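You operate a simulated robot arm through the tools that you are given. There is no shell and no other tool.

You run a simulated robot arm. Do the job below in one go: nothing can be reset, and whatever is moved stays where it is left.

Task
Couple the ribbed plug, then clamp the filter cup on the blue-rimmed pad.
Fine: plug into the brass socket; pad on the white holder; leave the other pad.

The check looks at the end state, three seconds after you hand in, the way a careful person would. Anything else that was tipped, shoved, dropped, spilled or broken makes it a failure.

Robot
A 7-joint arm with a two-finger gripper, fixed in place. Base frame: the origin is on the floor under the middle of its stand, x ahead of it, y to its left, z up; the work surface is at about z = 86. Units: cm, rad, N and s.
With the tool pointing down near the work surface it reaches from about 34 to 72 cm from the base axis. Its first joint turns from -1.152 to 1.152 rad. Payload 2.45 kg.
The tool frame sits at the grasp point between the pads (the TCP): z along the fingers, y along the line on which they close. The tips reach 2.6 cm beyond it. The gripper opens to 9.6 cm; its body begins 6.9 cm behind the TCP.
Orientation is told as [roll, pitch, yaw] about the base's x, y, z axes, in that order, counted from this pose: with the fingers straight down and closing along the base's y, the tool's x points along the base's -x, its y along +y and its z along -z.

Tools
- The arm moves only by the tool drive_tool. Its argument "motion" is a list that holds one entry, the list of rows, each a list of 7 numbers: the turn, a rotation vector about the base's x, y, z in rad, then the shift along the base's x, y, z in cm, then the opening, from 0 (shut) to 1 (fully open). In form: [[[rx, ry, rz, x, y, z, fingers], ...]]. A call has 1 to 20 rows; each row is the pose to reach, as a shift and turn from the pose commanded when the call began. Rows are played at 5 a second. More than 5 cm and 0.15 rad between two rows, or a gripper value outside its range, and nothing of the call is played. Where a pose cannot be reached the arm comes as near as it can. A force on the tool above 40 N (or 10 N above the force at the start of the call, whichever is more), or a blocked arm, ends the call early, and 0.2 s more pass. The fingers move at their own pace (about 5 cm/s each) and stop on an object; they squeeze with about 37 N. The grip force told is the motor's: it shows also when the fingers shut on nothing. Time passes only in rows, and 0.2 s behind the last, so rows that repeat a pose let the fingers close. The reply holds the time, the measured pose of the TCP, the force on the tool along the base axes, the opening and the grip force, in the units named above and with some noise, with the torque about the TCP (base axes, N m) and any sound that the robot's microphone picked up.
- Cameras (640 x 400 px; columns grow to the right, rows downward): "scene" is fixed at [14.77, -38.46, 142.02]; the picture's right is [0.86, -0.51, 0.00], its down [-0.30, -0.51, -0.81] and it looks along [0.41, 0.70, -0.59] (base axes); focal length 225 px, centre (320, 200). "wrist" rides on the gripper at [8.2, 0.3, -9.8] in the tool frame; the picture's right is [-0.04, 1.00, 0.00], its down [-0.73, -0.03, -0.68] and it looks along [-0.68, -0.03, 0.73] (tool axes); focal length 256 px, centre (320, 200).
- grab_frame(camera): a new picture of that camera. It takes no simulated time.
- probe_pixels(camera, pixels): for up to 12 pixels [column, row] of the newest picture of that camera ("zoom" is the newest enlarged one), the place [x, y, z] in the base frame of the surface seen there, good to about 0.2 cm, but the place of the scene camera against the robot may be out by one fixed shift of up to 1.2 cm in any direction. It takes no simulated time.
- enlarge(camera, box): a new picture of the part [left, top, right, bottom] of that camera's present view, enlarged. It takes no simulated time.
- sign_off(): hands the job in; it is judged then, once.

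Open the gripper and draw the arm clear of the work before you hand the job in, unless the task says otherwise.

The tools are called after "Request:" as name(argument=value, ...) on one line, values as JSON. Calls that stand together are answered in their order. drive_tool: Moves the arm, as the interface text tells. Its arguments: {"type":"object","properties":{"motion":{"type":"array"}},"required":["motion"]} The other tools are called the same way: grab_frame (camera) takes a picture; probe_pixels (camera, pixels) gives the place of the surface under pixels of a picture; enlarge (camera, box) takes an enlarged picture of a part of a camera's view; sign_off () hands the job in.

At the start:

```text
time: 0.0
position: [47.19, 5.22, 127.29]
ee_rot: [0.0, -0.001, 0.001]
wrist_force: [-0.3, 1.4, 0.4]
moment: [0.02, -0.03, 0.0]
grip_width: 9.61
gripper_force: 0.0
```

scene: 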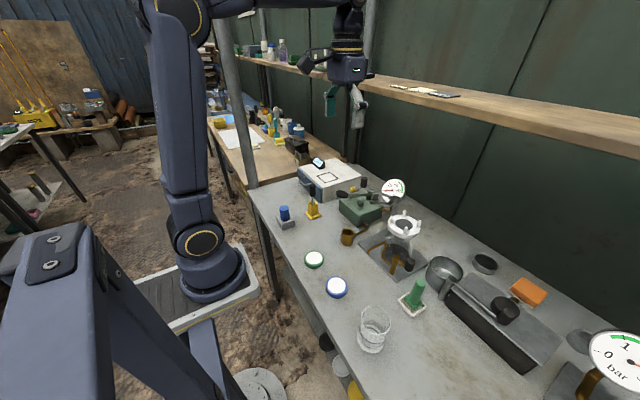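
wrist: 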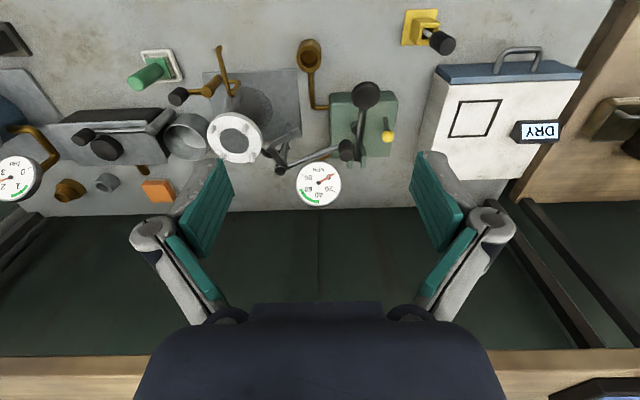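

The scene shows a bench with a white holder near (404,226), pads at (314,259) green and (337,287) blue, a blue plug at (285,217), a yellow one at (312,208), and a green one at (413,293). I enlarge the scene to look closer.

Request:
enlarge(camera="scene", box=[250, 150, 450, 275])

Request:
enlarge(camera="scene", box=[280, 230, 480, 355])

Request:
enlarge(camera="wrist", box=[120, 20, 420, 210])

Request:
enlarge(camera="scene", box=[420, 240, 640, 400])

```text
3.20 times, centred on (350, 212) of scene
```

zoom: 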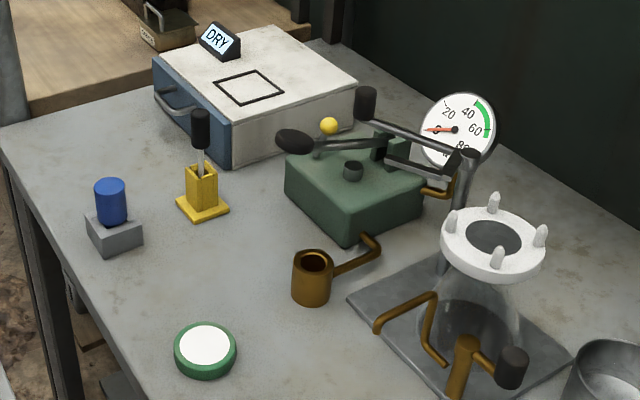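

```text
3.20 times, centred on (380, 292) of scene
```

zoom: 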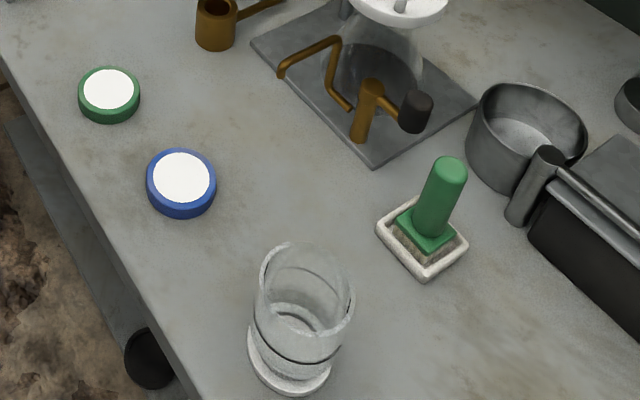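

```text
2.11 times, centred on (270, 115) of wrist
```

zoom: 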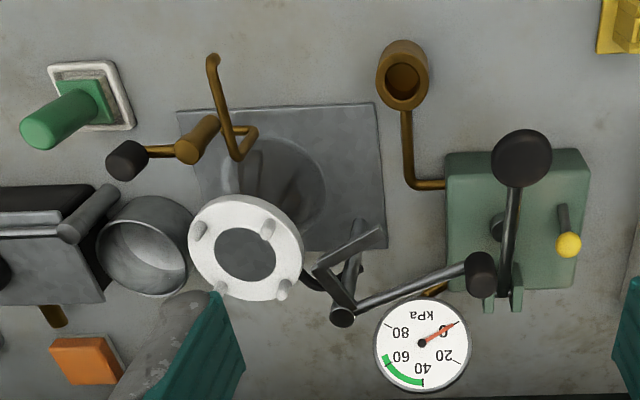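

```text
2.50 times, centred on (530, 320) of scene
```

zoom: 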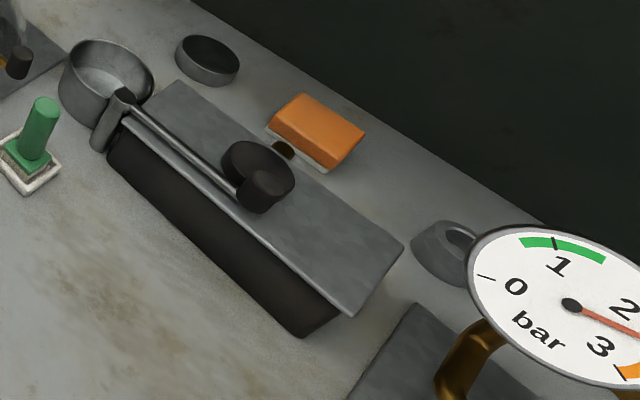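

I need finer detail: the plug candidates (blue at (285,217), yellow at (312,208), green at (413,293)), the brass socket at (348,238), and the clamp near (385,195). I enlarge each tightly.

Request:
enlarge(camera="scene", box=[268, 180, 332, 236])

Request:
enlarge(camera="scene", box=[330, 170, 430, 235])

Request:
enlarge(camera="scene", box=[340, 210, 440, 275])

Request:
enlarge(camera="scene", box=[350, 270, 450, 360])

Request:
enlarge(camera="wrist", box=[200, 60, 420, 200])

Request:
enlarge(camera="wrist", box=[0, 60, 200, 210])

```text
7.14 times, centred on (300, 208) of scene
```

zoom: 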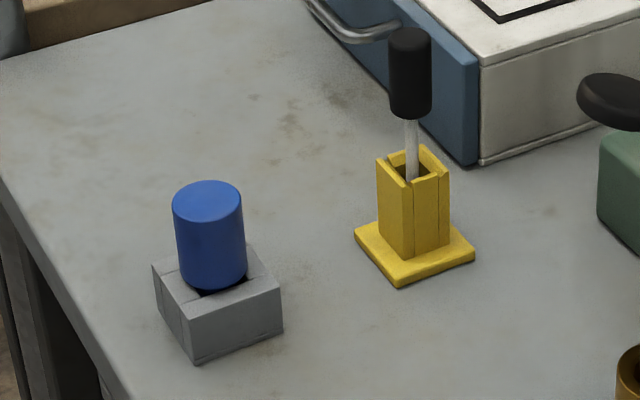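

```text
6.15 times, centred on (380, 202) of scene
```

zoom: 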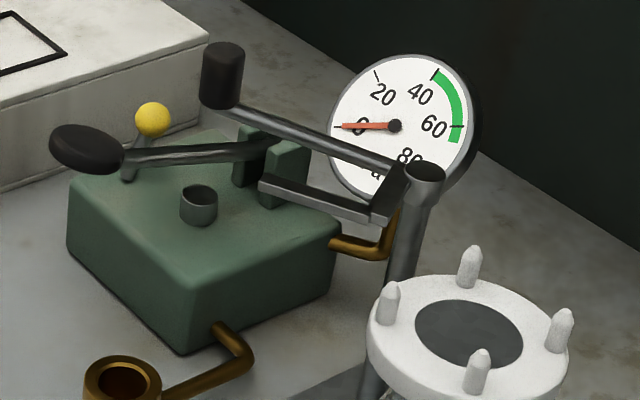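

```text
6.15 times, centred on (390, 242) of scene
```

zoom: 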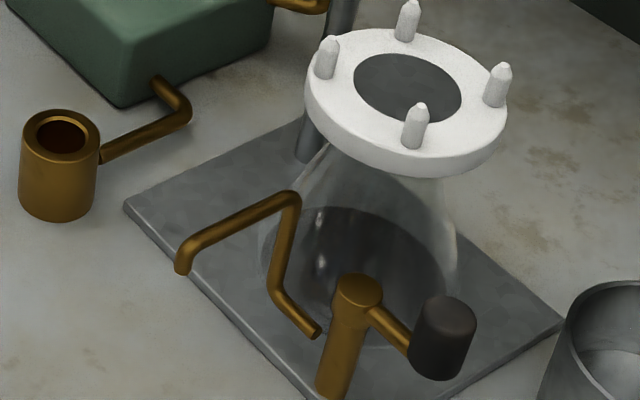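

```text
4.44 times, centred on (400, 315) of scene
```

zoom: 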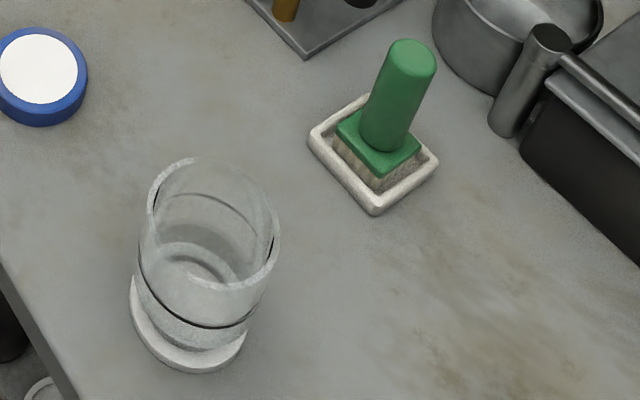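

```text
2.86 times, centred on (310, 130) of wrist
```

zoom: 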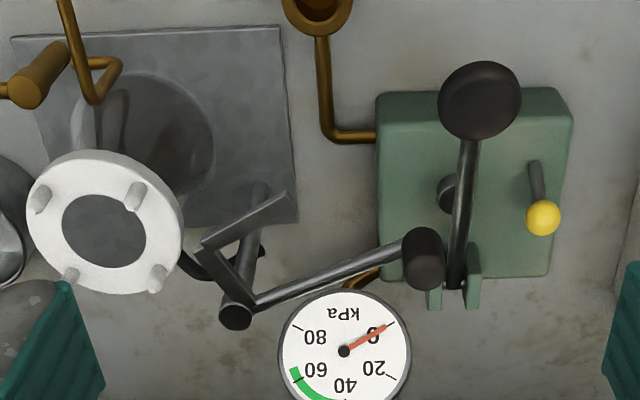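

```text
2.67 times, centred on (100, 135) of wrist
```

zoom: 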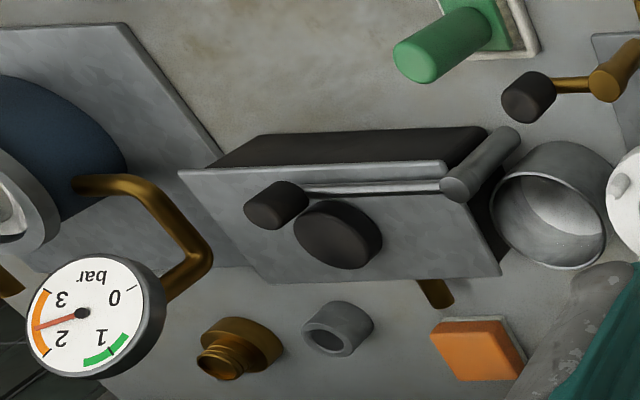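

The blue-handled item sits in a grey block at about (285,217); the brass socket is at (348,238), and the clamp post near (400,197). I probe main points on the scene picture for coordinates.

Request:
grab_frame(camera="scene")

Request:
probe_pixels(camera="scene", pixels=[[285, 208], [285, 222], [348, 233], [337, 285], [314, 258], [403, 222], [400, 216], [365, 182], [398, 198], [373, 345], [380, 320], [413, 283]])

Request:
enlarge(camera="wrist", box=[30, 150, 190, 220])

Request:
enlarge(camera="wrist", box=[0, 0, 120, 75])

```text
taken
```

scene: 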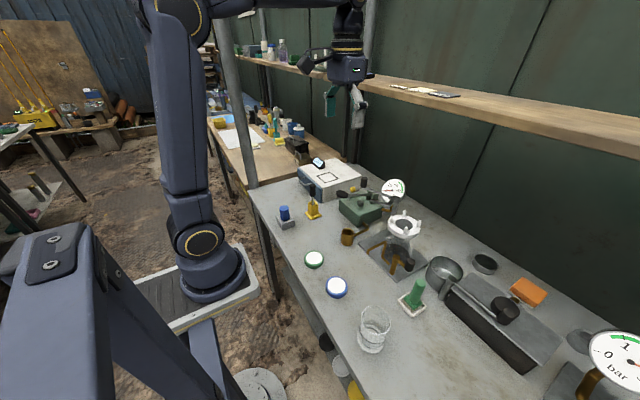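

```text
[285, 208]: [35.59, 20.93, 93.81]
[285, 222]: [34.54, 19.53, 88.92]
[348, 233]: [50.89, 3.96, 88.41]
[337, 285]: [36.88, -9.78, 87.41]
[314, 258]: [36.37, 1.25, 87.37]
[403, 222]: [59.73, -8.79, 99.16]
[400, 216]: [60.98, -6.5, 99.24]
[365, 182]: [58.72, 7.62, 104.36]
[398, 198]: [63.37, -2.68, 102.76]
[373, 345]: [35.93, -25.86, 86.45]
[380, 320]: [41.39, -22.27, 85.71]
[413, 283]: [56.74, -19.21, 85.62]
```

```text
4.00 times, centred on (110, 185) of wrist
```

zoom: 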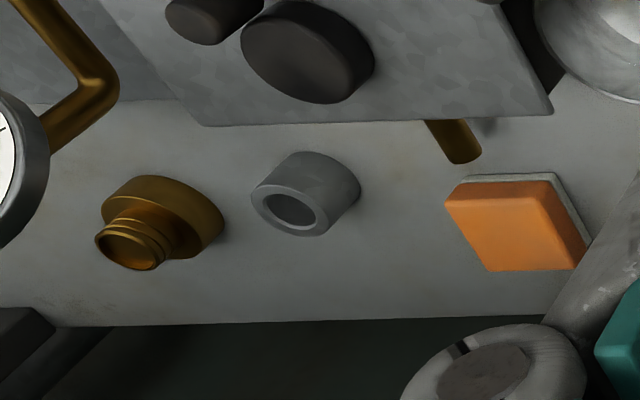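

```text
5.33 times, centred on (60, 38) of wrist
```

zoom: 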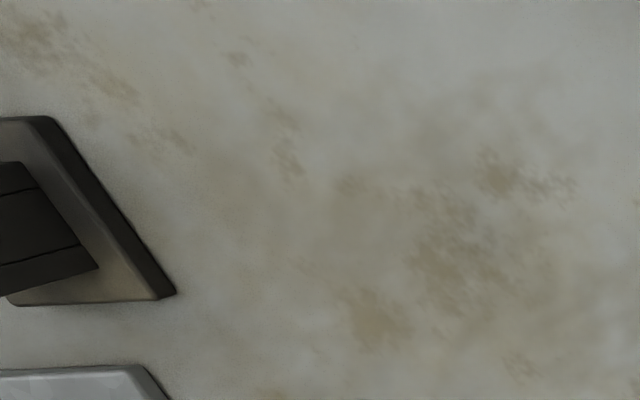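

The wrist shows a brass threaded piece at (65,190) and a grey ring at (107,180), and more objects off to the left (negative y). I move the arm high toward -y to survey that end.

Request:
drive_tool(motion=[[[0, 0, 0, 0, -4, 0, 1], [0, 0, 0, 0, -8, 0, 1], [0, 0, 0, 0, -12, 0, 1], [0, 0, 0, 0, -16, 0, 1], [0, 0, 0, 0, -20, 0, 1], [0, 0, 0, 0, -24, 0, 1], [0, 0, 0, 0, -28, 0, 1], [0, 0, 0, 0, -32, 0, 1]]])

Request:
grab_frame(camera="wrist")

Request:
grab_frame(camera="scene")

```text
time: 1.8
position: [47.32, -27.37, 127.47]
ee_rot: [0.0, 0.0, 0.002]
wrist_force: [-0.3, -1.5, 0.4]
moment: [0.03, -0.02, 0.02]
grip_width: 9.61
gripper_force: 0.1
```

```text
taken
```

wrist: 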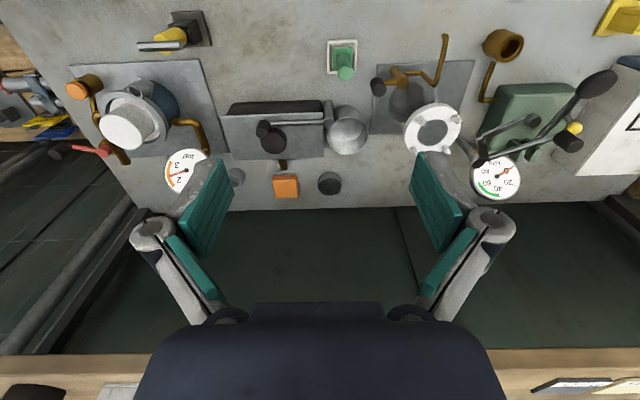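

```text
taken
```

scene: 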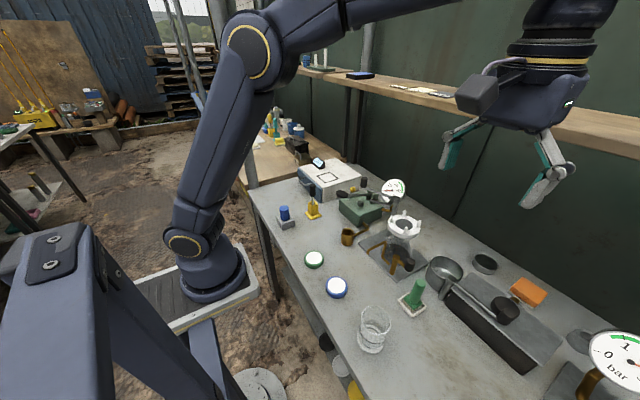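

The wrist now shows a bar-gauge station at the left and a black holder with a yellow-handled item at (175,38). I enlarge these regions.

Request:
enlarge(camera="wrist", box=[50, 0, 250, 125])

Request:
enlarge(camera="wrist", box=[50, 60, 250, 200])

Request:
enlarge(camera="wrist", box=[360, 20, 600, 180])

Request:
enlarge(camera="wrist", box=[210, 30, 400, 200])

```text
3.20 times, centred on (150, 62) of wrist
```

zoom: 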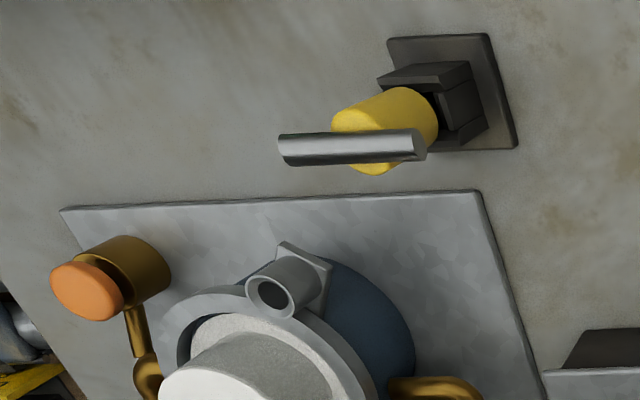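

```text
2.86 times, centred on (150, 130) of wrist
```

zoom: 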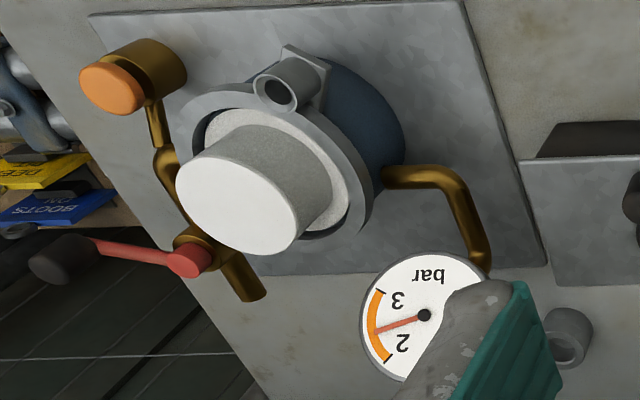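

```text
2.50 times, centred on (480, 100) of wrist
```

zoom: 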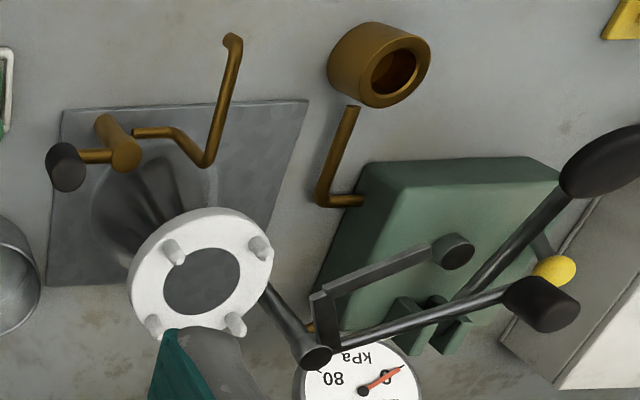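

```text
2.35 times, centred on (305, 115) of wrist
```

zoom: 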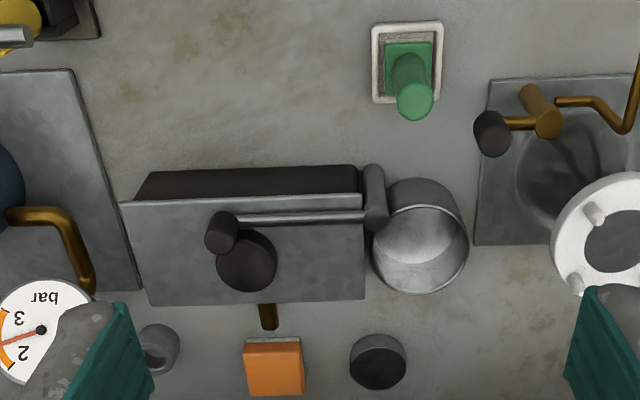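

The clamp is a vertical post at (318,355) in the zoom with a flat arm and a black-knobbed handle; I still don't know which plug is ribbed. I tilt the wrist back toward the base to look at the front of the bench from here.

Request:
drive_tool(motion=[[[0, 0.12, 0, 0, 1, -1, 1], [0, 0.24, 0, 0, 2, -2, 1], [0, 0.36, 0, 0, 3, -3, 1], [0, 0.48, 0, 0, 4, -4, 1], [0, 0.48, 0, 0, 4, -4, 1]]])

Request:
grab_frame(camera="wrist")

```text
time: 3.0
position: [47.01, -22.19, 125.32]
ee_rot: [-0.069, 0.403, 0.011]
wrist_force: [-0.3, 1.6, -0.6]
moment: [-0.04, -0.02, 0.05]
grip_width: 9.6
gripper_force: 0.0
out of reach, approached as far as the arm can: row 4, 5
```

```text
taken
```

wrist: 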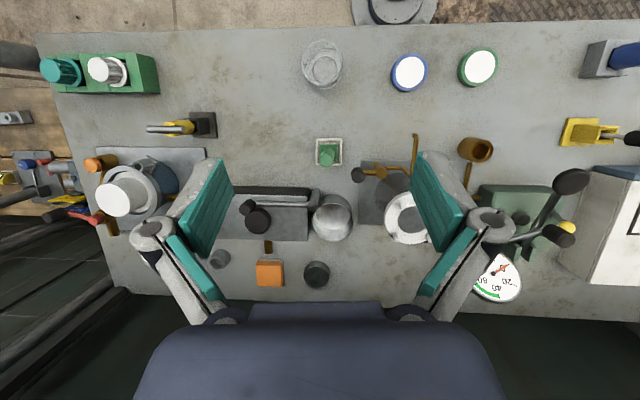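

A green block at (105,72) holds two more plugs, a teal one and a white one. I enlarge it, plus the front items.

Request:
enlarge(camera="wrist", box=[30, 35, 180, 110])

Request:
enlarge(camera="wrist", box=[540, 20, 640, 160])

Request:
enlarge(camera="wrist", box=[280, 20, 520, 170])

Request:
enlarge(camera="wrist", box=[60, 100, 260, 240])

```text
4.27 times, centred on (105, 72) of wrist
```

zoom: 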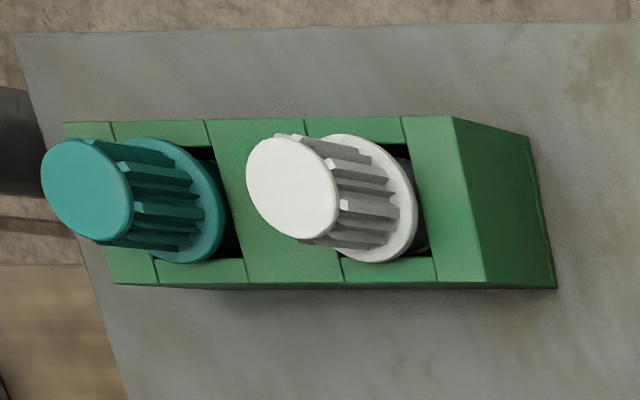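

```text
2.86 times, centred on (590, 90) of wrist
```

zoom: 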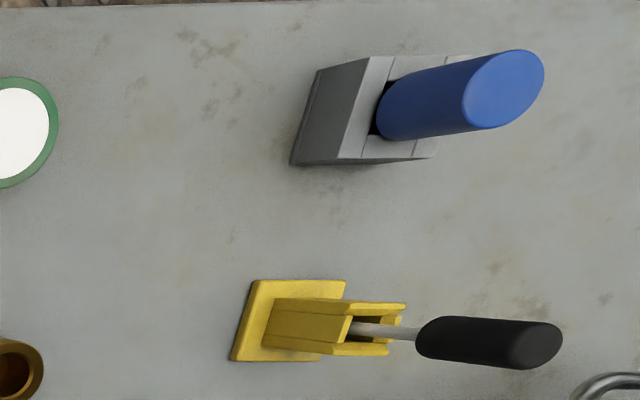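

```text
2.67 times, centred on (400, 95) of wrist
```

zoom: 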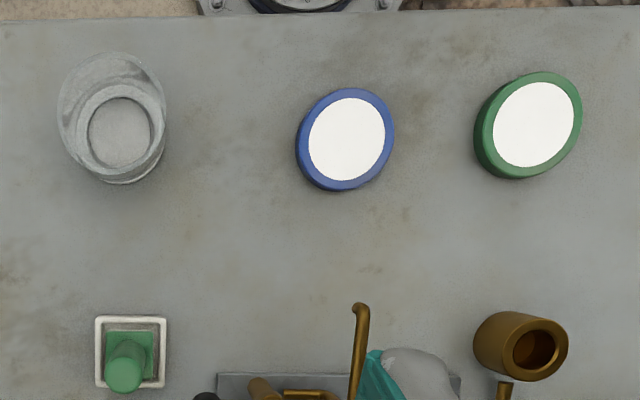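

```text
2.86 times, centred on (160, 170) of wrist
```

zoom: 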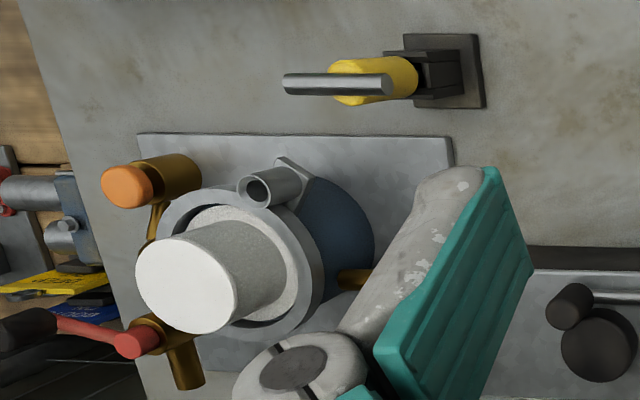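

Two fluted-grip plugs (teal and white) sit in the green rack, while the blue one has a smooth grip. I probe their positions to plan a closer look.

Request:
probe_pixels(camera="wrist", pixels=[[58, 70], [100, 68], [145, 75], [410, 72], [477, 67], [322, 68], [478, 152], [405, 222], [322, 47], [625, 52], [605, 60], [183, 127]])

```text
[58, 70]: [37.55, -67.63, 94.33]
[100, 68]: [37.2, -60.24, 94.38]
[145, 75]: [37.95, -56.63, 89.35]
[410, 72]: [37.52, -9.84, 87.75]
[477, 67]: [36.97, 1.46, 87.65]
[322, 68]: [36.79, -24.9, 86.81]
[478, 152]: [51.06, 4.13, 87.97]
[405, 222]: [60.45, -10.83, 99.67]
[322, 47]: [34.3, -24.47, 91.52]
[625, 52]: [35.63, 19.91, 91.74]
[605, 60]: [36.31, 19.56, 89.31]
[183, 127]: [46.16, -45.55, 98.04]
```

Teal at (37.5,-67.6) is 77 cm from the axis and out of reach, white at (37.2,-60.2) is borderline, and blue at (35.6,20.4) is near. I go look closely at the blue one first, travelling at height.

Request:
drive_tool(motion=[[[0, 0, 0, 0, 4.5, 0, 1], [0, 0, 0, 0, 9, 0, 1], [0, 0, 0, 0, 13.5, 0, 1], [0, 0, 0, 0, 18, 0, 1], [0, 0, 0, 0, 22.5, -1, 1], [0, 0, 0, 0, 27, -3, 1], [0, 0, 0, -1, 31.5, -5, 1], [0, 0, 0, -2, 36, -7, 1], [0, 0, 0, -3, 40, -9, 1], [0, 0, 0, -3, 40, -9, 1]]])

Request:
grab_frame(camera="wrist")

```text
refused: row 7 steps farther than a row can; nothing moved
```

```text
taken
```

wrist: 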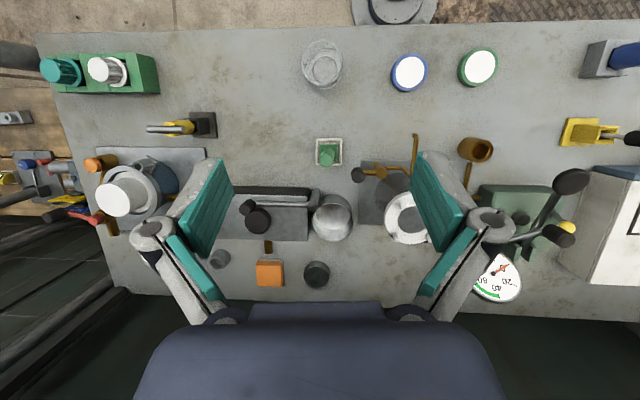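

A step was a bit over 5 cm; nothing moved. I repeat with smaller steps.

Request:
drive_tool(motion=[[[0, 0, 0, 0, 4, 0, 1], [0, 0, 0, 0, 8, 0, 1], [0, 0, 0, 0, 12, 0, 1], [0, 0, 0, 0, 16, 0, 1], [0, 0, 0, 0, 20, -1, 1], [0, 0, 0, 0, 24, -2, 1], [0, 0, 0, 0, 28, -4, 1], [0, 0, 0, -1, 32, -6, 1], [0, 0, 0, -2, 36, -8, 1], [0, 0, 0, -3, 40, -10, 1], [0, 0, 0, -3, 40, -10, 1]]])

Request:
grab_frame(camera="wrist")

```text
time: 5.4
position: [44.15, 17.87, 114.85]
ee_rot: [-0.069, 0.404, 0.011]
wrist_force: [0.1, -0.5, 0.2]
moment: [0.01, -0.03, 0.02]
grip_width: 9.59
gripper_force: 0.1
```

```text
taken
```

wrist: 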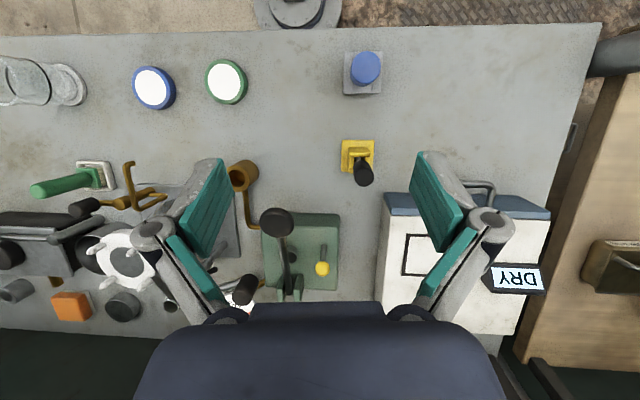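

Request:
enlarge(camera="wrist", box=[320, 30, 420, 110])

Request:
enlarge(camera="wrist", box=[0, 30, 120, 120])

Request:
enlarge(camera="wrist", box=[60, 140, 360, 320])

```text
5.00 times, centred on (370, 70) of wrist
```

zoom: 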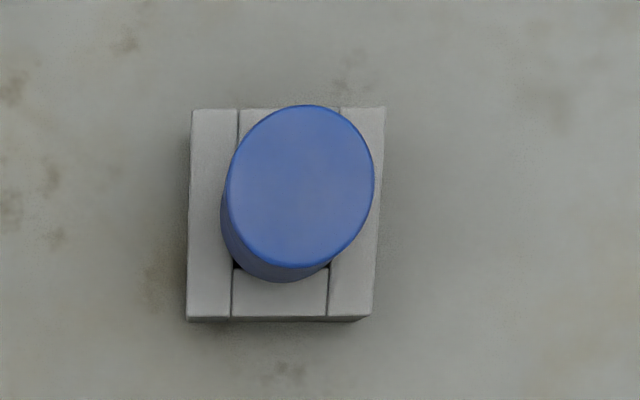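

```text
4.44 times, centred on (60, 75) of wrist
```

zoom: 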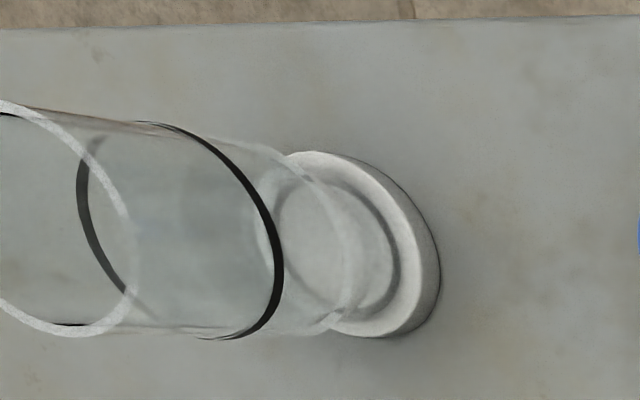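

```text
2.13 times, centred on (210, 230) of wrist
```

zoom: 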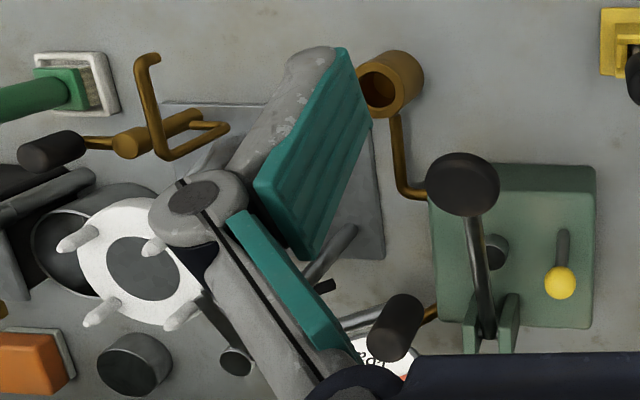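

The blue grip appears smooth from above, sitting in a grey block with a square hole. I probe geometry on it and the brass socket.

Request:
probe_pixels(camera="wrist", pixels=[[366, 66], [357, 56], [376, 56], [366, 52], [366, 80], [348, 86], [381, 92], [345, 54], [360, 90], [300, 60]])

Request:
enlarge(camera="wrist", box=[210, 140, 290, 220])

```text
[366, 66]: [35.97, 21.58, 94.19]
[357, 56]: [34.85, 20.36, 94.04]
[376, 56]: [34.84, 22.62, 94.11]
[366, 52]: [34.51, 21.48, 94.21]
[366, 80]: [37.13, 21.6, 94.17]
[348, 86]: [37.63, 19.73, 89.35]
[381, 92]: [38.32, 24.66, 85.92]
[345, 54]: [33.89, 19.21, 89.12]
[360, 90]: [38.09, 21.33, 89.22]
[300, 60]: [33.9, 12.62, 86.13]
```

```text
5.00 times, centred on (250, 180) of wrist
```

zoom: 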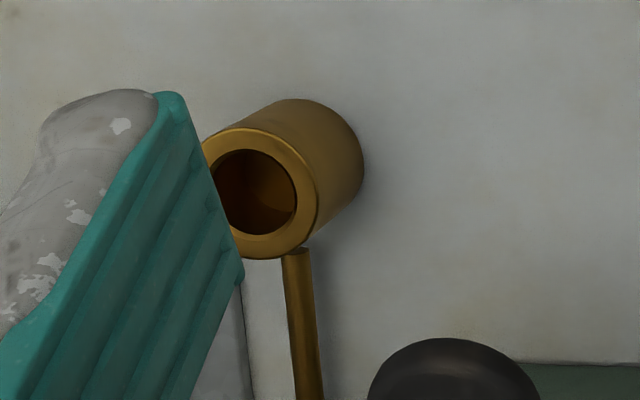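

Blue's grip is about 2.9 cm wide, centre about (35.8,21.5), top z 94.2, with block top at 89.2. Before touching anything I take a closer look at the two fluted plugs in the green rack at the -y end.

Request:
drive_tool(motion=[[[0, 0, 0, 0, -4, 2, 1], [0, 0, 0, 0, -8, 4, 1], [0, 0, 0, 0, -12, 6, 1], [0, 0, 0, 0, -16, 8, 1], [0, 0, 0, 0, -20, 9, 1], [0, 0, 0, 0, -24, 9, 1], [0, 0, 0, 0, -28, 9, 1], [0, 0, 0, 0, -32, 9, 1], [0, 0, 0, 0, -36, 9, 1], [0, 0, 0, 0, -40, 9, 1], [0, 0, 0, 0, -44, 9, 1], [0, 0, 0, 0, -48, 9, 1], [0, 0, 0, 0, -52, 8, 1], [0, 0, 0, 0, -56, 6, 1], [0, 0, 0, 0, -60, 4, 1], [0, 0, 0, 0, -63, 2, 1], [0, 0, 0, 0, -66, 1, 1], [0, 0, 0, 0, -66, 1, 1]]])

Request:
grab_frame(camera="wrist")

Request:
grab_frame(camera="scene")

```text
time: 9.2
position: [42.62, -43.37, 115.95]
ee_rot: [-0.069, 0.402, 0.011]
wrist_force: [-0.6, -0.5, -0.5]
moment: [-0.01, -0.01, 0.01]
grip_width: 9.6
gripper_force: 0.0
out of reach, approached as far as the arm can: row 14, 15, 16, 17, 18
```

```text
taken
```

wrist: 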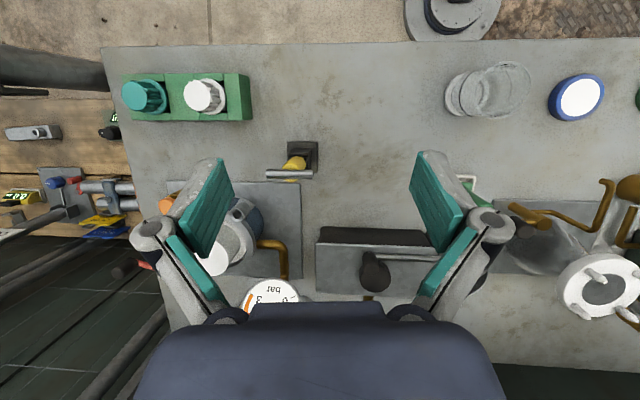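

```text
taken
```

scene: 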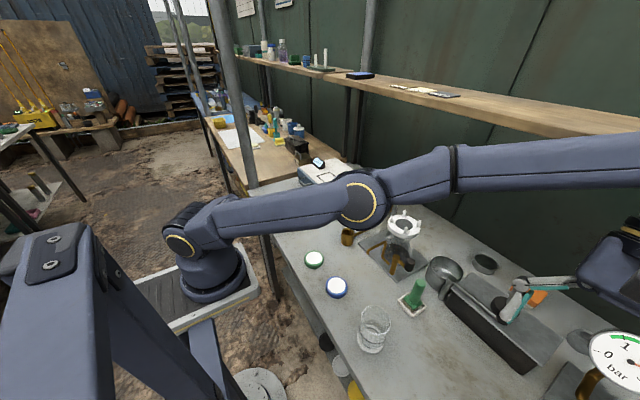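

Request:
enlarge(camera="wrist", box=[110, 60, 260, 135])

Request:
enlarge(camera="wrist", box=[240, 130, 360, 200])

Request:
enlarge(camera="wrist", box=[500, 160, 640, 320])

Request:
probe_pixels(camera="wrist", pixels=[[192, 97], [198, 84], [213, 95], [132, 97], [148, 112], [230, 97], [215, 110], [245, 97]])

```text
4.27 times, centred on (185, 98) of wrist
```

zoom: 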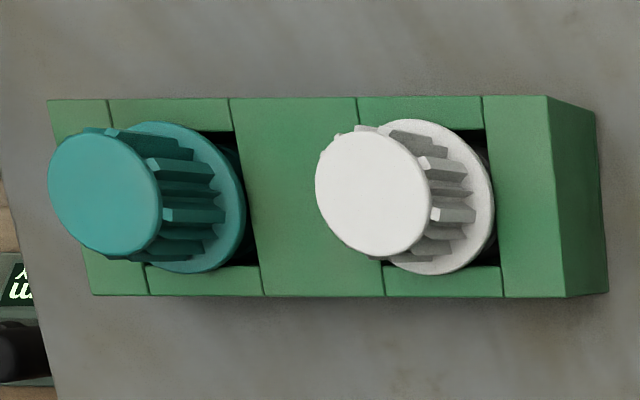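

```text
5.33 times, centred on (300, 165) of wrist
```

zoom: 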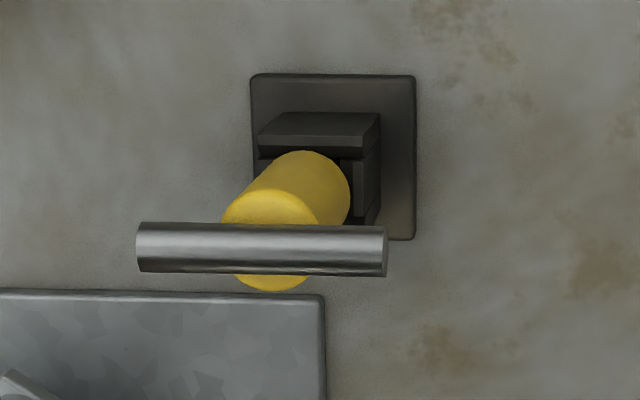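

```text
2.50 times, centred on (570, 240) of wrist
```

zoom: 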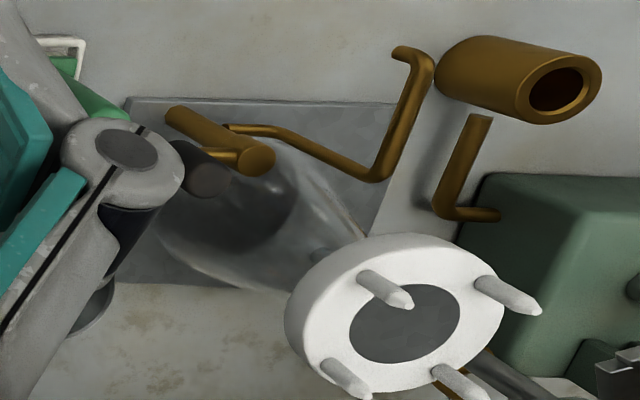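

```text
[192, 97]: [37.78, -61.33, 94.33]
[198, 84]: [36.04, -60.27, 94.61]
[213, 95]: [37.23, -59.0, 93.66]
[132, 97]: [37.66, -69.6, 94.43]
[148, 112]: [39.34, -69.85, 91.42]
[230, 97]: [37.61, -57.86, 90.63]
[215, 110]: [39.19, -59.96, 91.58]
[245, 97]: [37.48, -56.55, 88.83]
```

The fluted pair are at the far end (teal beyond reach), whereas the blue plug's stem is hidden in its block; I'll check that stem when lifted. Now I move so the clamp and holder lie between the open fingers in the wrist view.

Request:
drive_tool(motion=[[[0, -0.1, 0, 0, 4, 2, 1], [0, -0.2, 0, 0, 8, 4, 1], [0, -0.3, 0, 0, 12, 6, 1], [0, -0.4, 0, 0, 16, 8, 1], [0, -0.4, 0, 0, 20, 8, 1], [0, -0.4, 0, 0, 24, 8, 1], [0, -0.4, 0, 0, 28, 8, 1], [0, -0.4, 0, 0, 32, 8, 1], [0, -0.4, 0, -2, 36, 8, 1], [0, -0.4, 0, -3, 40, 8, 1], [0, -0.4, 0, -3, 40, 8, 1]]])

Request:
grab_frame(camera="wrist")

```text
time: 11.6
position: [39.04, -3.58, 124.3]
ee_rot: [-0.072, 0.002, 0.011]
wrist_force: [0.4, -0.1, -0.4]
moment: [0.0, 0.0, 0.02]
grip_width: 9.59
gripper_force: 0.1
```

```text
taken
```

wrist: 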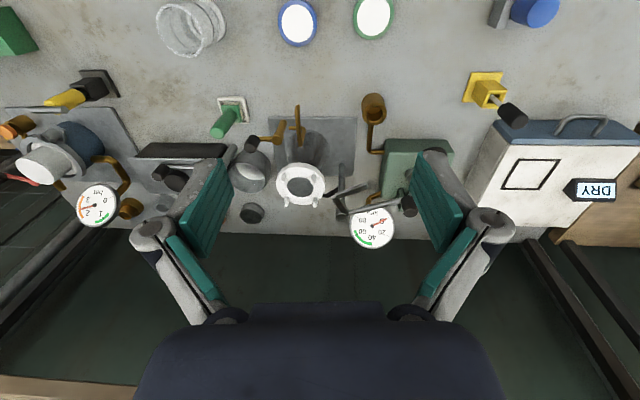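

The holder is at (300,184) and the clamp post at (342,210). I enlarge and probe that area.

Request:
enlarge(camera="wrist", box=[270, 150, 430, 250])

Request:
probe_pixels(camera="wrist", pixels=[[300, 180], [284, 172], [315, 171], [318, 195], [287, 200], [342, 212], [355, 188], [340, 194], [405, 205], [380, 209], [342, 180], [300, 165]])

```text
4.00 times, centred on (350, 200) of wrist
```

zoom: 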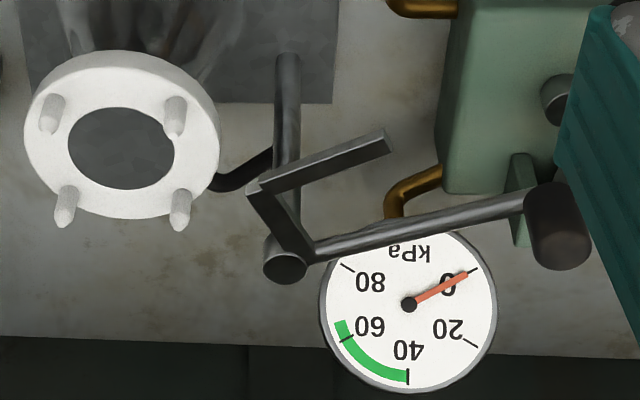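

```text
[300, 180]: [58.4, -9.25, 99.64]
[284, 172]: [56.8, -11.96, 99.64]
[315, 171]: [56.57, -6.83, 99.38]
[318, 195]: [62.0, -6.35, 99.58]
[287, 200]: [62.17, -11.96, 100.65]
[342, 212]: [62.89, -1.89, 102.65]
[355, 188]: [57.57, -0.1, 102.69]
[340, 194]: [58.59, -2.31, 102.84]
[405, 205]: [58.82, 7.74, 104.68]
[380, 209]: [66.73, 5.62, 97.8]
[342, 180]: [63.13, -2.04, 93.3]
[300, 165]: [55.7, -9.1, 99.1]
```

The clamp post is about (62.9,-2.0) with an L-shaped arm at z≈102.7 and a handle with vertical black knob near (58.8,7.7,104.7). I probe more on the enlarged view to get arm thickness, peg tips, and the holder's ring.

Request:
enlarge(camera="wrist", box=[270, 150, 430, 250])

Request:
probe_pixels(camera="zoom", pixels=[[283, 265], [255, 195], [320, 172], [378, 142], [390, 150], [282, 225], [420, 225], [550, 220], [540, 265], [565, 200], [500, 205], [320, 250]])

Request:
probe_pixels(camera="zoom", pixels=[[120, 145], [45, 105], [65, 185], [180, 190], [175, 110], [66, 222], [180, 222], [175, 132], [52, 130], [120, 70], [35, 150], [212, 150]])

```text
4.00 times, centred on (350, 200) of wrist
```

zoom: 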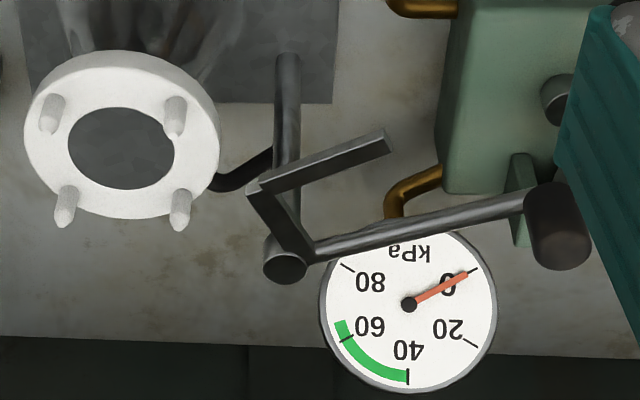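

```text
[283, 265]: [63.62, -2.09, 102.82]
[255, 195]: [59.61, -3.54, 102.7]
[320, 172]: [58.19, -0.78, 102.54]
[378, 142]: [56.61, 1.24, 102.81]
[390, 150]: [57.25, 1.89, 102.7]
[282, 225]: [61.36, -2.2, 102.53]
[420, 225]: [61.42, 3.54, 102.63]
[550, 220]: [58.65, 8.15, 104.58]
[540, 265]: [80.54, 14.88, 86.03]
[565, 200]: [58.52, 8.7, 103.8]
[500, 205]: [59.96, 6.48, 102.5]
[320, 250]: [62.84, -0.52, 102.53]
```

```text
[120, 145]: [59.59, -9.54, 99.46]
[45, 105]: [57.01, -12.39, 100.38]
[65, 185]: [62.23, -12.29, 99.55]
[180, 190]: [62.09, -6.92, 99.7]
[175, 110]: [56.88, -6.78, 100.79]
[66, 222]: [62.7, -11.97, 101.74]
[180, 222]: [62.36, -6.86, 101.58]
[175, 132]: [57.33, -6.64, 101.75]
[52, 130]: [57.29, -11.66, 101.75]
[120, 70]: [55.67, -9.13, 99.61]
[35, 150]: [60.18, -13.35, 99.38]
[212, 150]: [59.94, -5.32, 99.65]
```

Holder pegs centre on about (59.6,-9.5) with tips at z≈101.8, and the clamp arm must swing counter-clockwise about (63.3,-2.1). Next I probe pad sizes, cup, yellow tool and pump lever heights in this same view.

Request:
probe_pixels(camera="wrist", pixels=[[512, 117], [487, 92], [297, 24], [279, 24], [316, 24], [297, 4], [297, 43], [373, 15], [373, 105], [363, 105], [384, 105], [373, 97]])

Request:
enlarge(camera="wrist", box=[140, 0, 260, 75])

Request:
probe_pixels(camera="zoom", pixels=[[105, 100], [125, 20], [180, 90], [260, 200], [320, 10], [440, 70], [445, 180], [320, 60], [140, 230], [300, 290], [400, 230], [250, 40]])

```text
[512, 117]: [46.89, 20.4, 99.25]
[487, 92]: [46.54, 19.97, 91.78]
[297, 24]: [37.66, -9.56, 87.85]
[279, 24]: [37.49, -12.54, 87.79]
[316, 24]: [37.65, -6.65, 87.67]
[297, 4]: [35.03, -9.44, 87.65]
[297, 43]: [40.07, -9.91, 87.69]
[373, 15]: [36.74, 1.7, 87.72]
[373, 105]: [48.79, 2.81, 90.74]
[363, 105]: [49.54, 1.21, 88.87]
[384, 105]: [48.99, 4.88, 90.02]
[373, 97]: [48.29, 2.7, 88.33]
```

```text
5.33 times, centred on (200, 38) of wrist
```

zoom: 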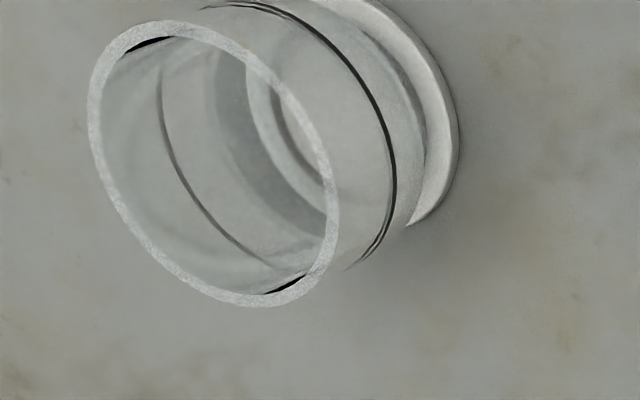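

```text
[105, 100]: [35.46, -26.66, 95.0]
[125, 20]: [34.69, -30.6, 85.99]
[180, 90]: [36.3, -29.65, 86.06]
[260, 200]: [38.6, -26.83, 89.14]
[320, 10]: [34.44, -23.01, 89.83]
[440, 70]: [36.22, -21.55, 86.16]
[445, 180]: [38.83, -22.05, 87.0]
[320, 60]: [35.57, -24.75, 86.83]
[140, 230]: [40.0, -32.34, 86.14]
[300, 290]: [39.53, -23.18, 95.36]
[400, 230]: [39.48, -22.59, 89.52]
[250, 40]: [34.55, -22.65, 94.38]
```

Blue pad radius is ≈3.0 at (37.6,-9.6); the cup rim is at z≈95 near (37.5,-25). I now level the tool and go above the blue plug at (35.85,21.5), fingers part-open.

Request:
drive_tool(motion=[[[0.01, 0, 0, -0.46, 3.58, -2.5, 0.7], [0.02, 0, 0, -0.92, 7.16, -5, 0.7], [0.03, 0, 0, -1.38, 10.74, -7.5, 0.7], [0.04, 0, 0, -1.84, 14.32, -10, 0.7], [0.05, 0, 0, -2.3, 17.9, -12.5, 0.7], [0.06, 0, 0, -2.76, 21.5, -15, 0.7], [0.072, 0, -0.011, -3.2, 25.08, -18, 0.7], [0.072, 0, -0.011, -3.2, 25.08, -18, 0.7]]])

Request:
grab_frame(camera="wrist")

Request:
grab_frame(camera="scene")

```text
time: 13.4
position: [36.05, 21.96, 105.95]
ee_rot: [0.001, 0.004, -0.001]
wrist_force: [0.0, -1.2, 0.0]
moment: [-0.02, 0.0, -0.04]
grip_width: 6.72
gripper_force: 0.1
```

```text
taken
```

wrist: 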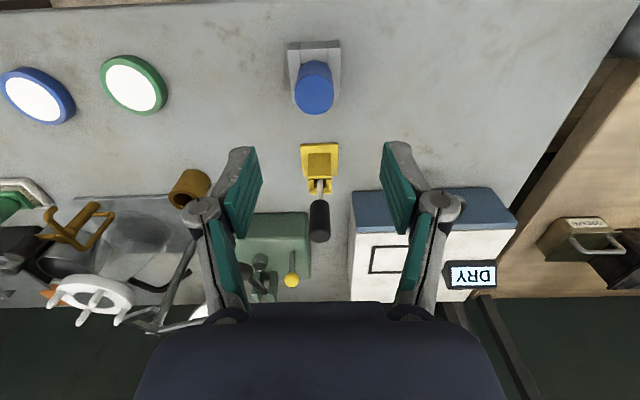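

```text
taken
```

scene: 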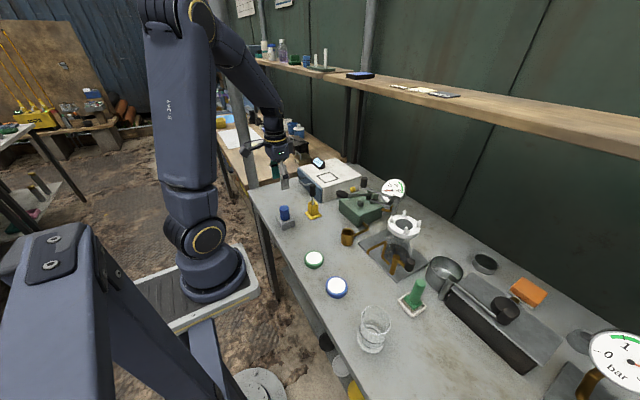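

The blue grip is at (315,85) in the wrist view. I probe its top rim for a precise centre.

Request:
enlarge(camera="wrist", box=[270, 30, 360, 130])

Request:
probe_pixels(camera="wrist", pixels=[[315, 94], [299, 93], [332, 90], [315, 82], [317, 112], [310, 112], [291, 70], [338, 70], [315, 44], [290, 100], [340, 92], [300, 60]])

```text
4.00 times, centred on (315, 80) of wrist
```

zoom: 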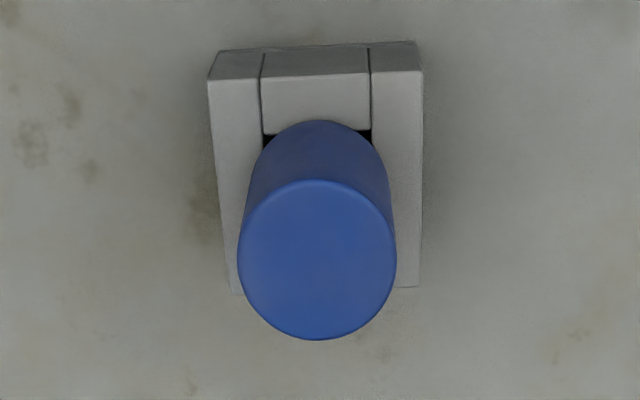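

```text
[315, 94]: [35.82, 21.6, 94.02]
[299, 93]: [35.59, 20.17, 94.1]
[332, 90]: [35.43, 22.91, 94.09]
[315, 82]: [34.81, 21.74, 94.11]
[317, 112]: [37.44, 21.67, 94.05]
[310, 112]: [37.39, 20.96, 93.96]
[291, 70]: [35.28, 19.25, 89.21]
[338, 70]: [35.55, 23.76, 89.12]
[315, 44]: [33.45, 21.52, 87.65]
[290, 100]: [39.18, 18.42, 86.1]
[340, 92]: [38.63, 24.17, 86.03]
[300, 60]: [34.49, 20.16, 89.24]
```

Top centre is ≈(35.9,21.58), radius ≈1.5. I descend to z≈92.6 so the tips stay above the block top at 89.2.

Request:
drive_tool(motion=[[[0, 0, 0, -0.15, -0.38, -4, 0.7], [0, 0, 0, -0.15, -0.38, -8, 0.7], [0, 0, 0, -0.15, -0.38, -11, 0.7], [0, 0, 0, -0.15, -0.38, -13.3, 0.7], [0, 0, 0, -0.15, -0.38, -13.3, 0.7]]])

Request:
grab_frame(camera="wrist")

Request:
enlarge(camera="scene", box=[250, 160, 350, 240])

```text
time: 14.6
position: [35.45, 21.31, 93.05]
ee_rot: [0.001, 0.002, -0.001]
wrist_force: [0.8, 0.0, 1.6]
moment: [0.0, 0.01, -0.03]
grip_width: 6.73
gripper_force: 0.0
```

```text
taken
```

wrist: 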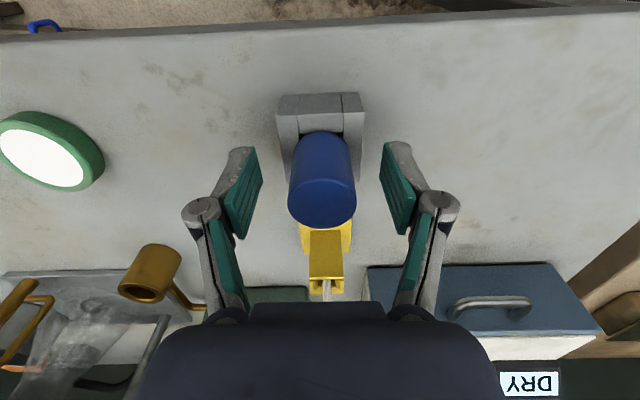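

```text
5.00 times, centred on (300, 200) of scene
```

zoom: 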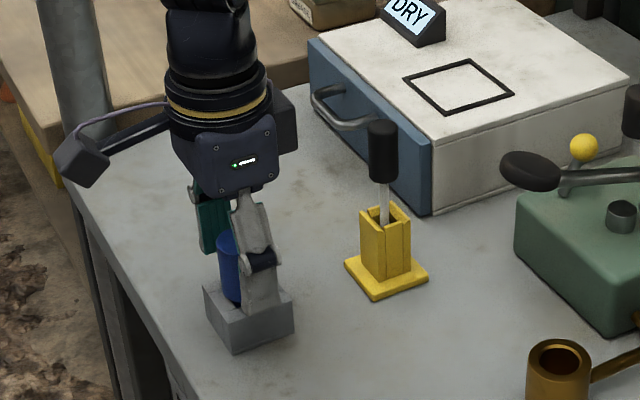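

The plug (cols 288–356) is centred between pads (262 and 380). I read the pose again with a hold before closing.

Request:
drive_tool(motion=[[[0, 0, 0, 0, 0, 0, 0.7]]])

Request:
probe_pixels(camera="wrist", pixels=[[322, 200], [322, 185], [290, 200], [354, 200], [250, 195], [240, 150], [395, 150], [390, 195], [320, 226]])

```text
time: 15.0
position: [35.6, 21.43, 92.99]
ee_rot: [0.0, 0.005, 0.001]
wrist_force: [-0.3, 0.2, -0.5]
moment: [0.03, 0.05, -0.01]
grip_width: 6.7
gripper_force: 0.0
```

```text
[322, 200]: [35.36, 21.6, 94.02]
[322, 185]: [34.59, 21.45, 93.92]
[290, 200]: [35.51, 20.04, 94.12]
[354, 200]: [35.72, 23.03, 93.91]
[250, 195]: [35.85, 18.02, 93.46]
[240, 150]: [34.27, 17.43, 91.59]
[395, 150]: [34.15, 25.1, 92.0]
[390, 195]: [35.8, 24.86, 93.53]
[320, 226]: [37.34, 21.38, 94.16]
```

Alignment is good within a few mm. I close on the plug.

Request:
drive_tool(motion=[[[0, 0, 0, 0.2, 0.1, -0.2, 0.5], [0, 0, 0, 0.2, 0.1, -0.2, 0.2], [0, 0, 0, 0.2, 0.1, -0.2, 0], [0, 0, 0, 0.2, 0.1, -0.2, 0], [0, 0, 0, 0.2, 0.1, -0.2, 0]]])

```text
time: 16.2
position: [35.96, 21.53, 92.79]
ee_rot: [0.001, 0.001, 0.0]
wrist_force: [0.9, 1.4, 1.5]
moment: [0.0, 0.02, -0.05]
grip_width: 3.24
gripper_force: 36.6
```

The grip holds at 3.24 cm with 36.6 N. I lift straight up, watching for drag from the block.

Request:
drive_tool(motion=[[[0, 0, 0, 0, 0, 1, 0], [0, 0, 0, 0, 0, 2, 0], [0, 0, 0, 0, 0, 3.5, 0], [0, 0, 0, 0, 0, 5, 0], [0, 0, 0, 0, 0, 7, 0], [0, 0, 0, 0, 0, 10, 0], [0, 0, 0, 0, 0, 14, 0], [0, 0, 0, 0, 0, 14, 0]]])

Request:
grab_frame(camera="wrist")

Request:
enlarge(camera="scene", box=[250, 130, 350, 230])

```text
time: 18.0
position: [35.64, 21.6, 106.79]
ee_rot: [-0.001, 0.003, -0.001]
wrist_force: [0.6, 0.0, -0.8]
moment: [0.02, -0.01, 0.01]
grip_width: 3.24
gripper_force: 36.8
```

```text
taken
```

wrist: 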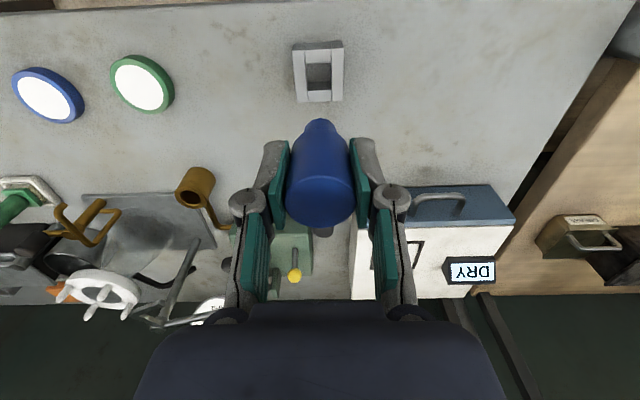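

```text
4.00 times, centred on (300, 180) of scene
```

zoom: 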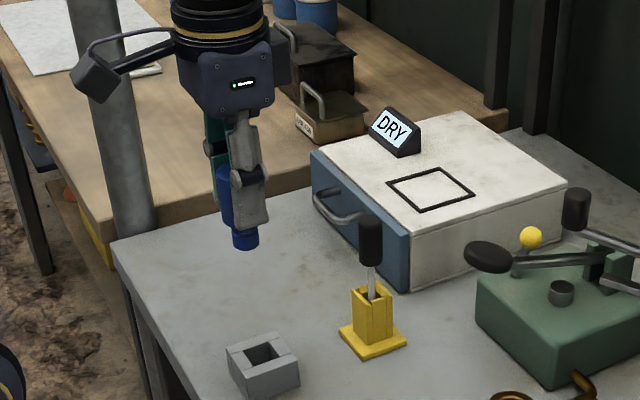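

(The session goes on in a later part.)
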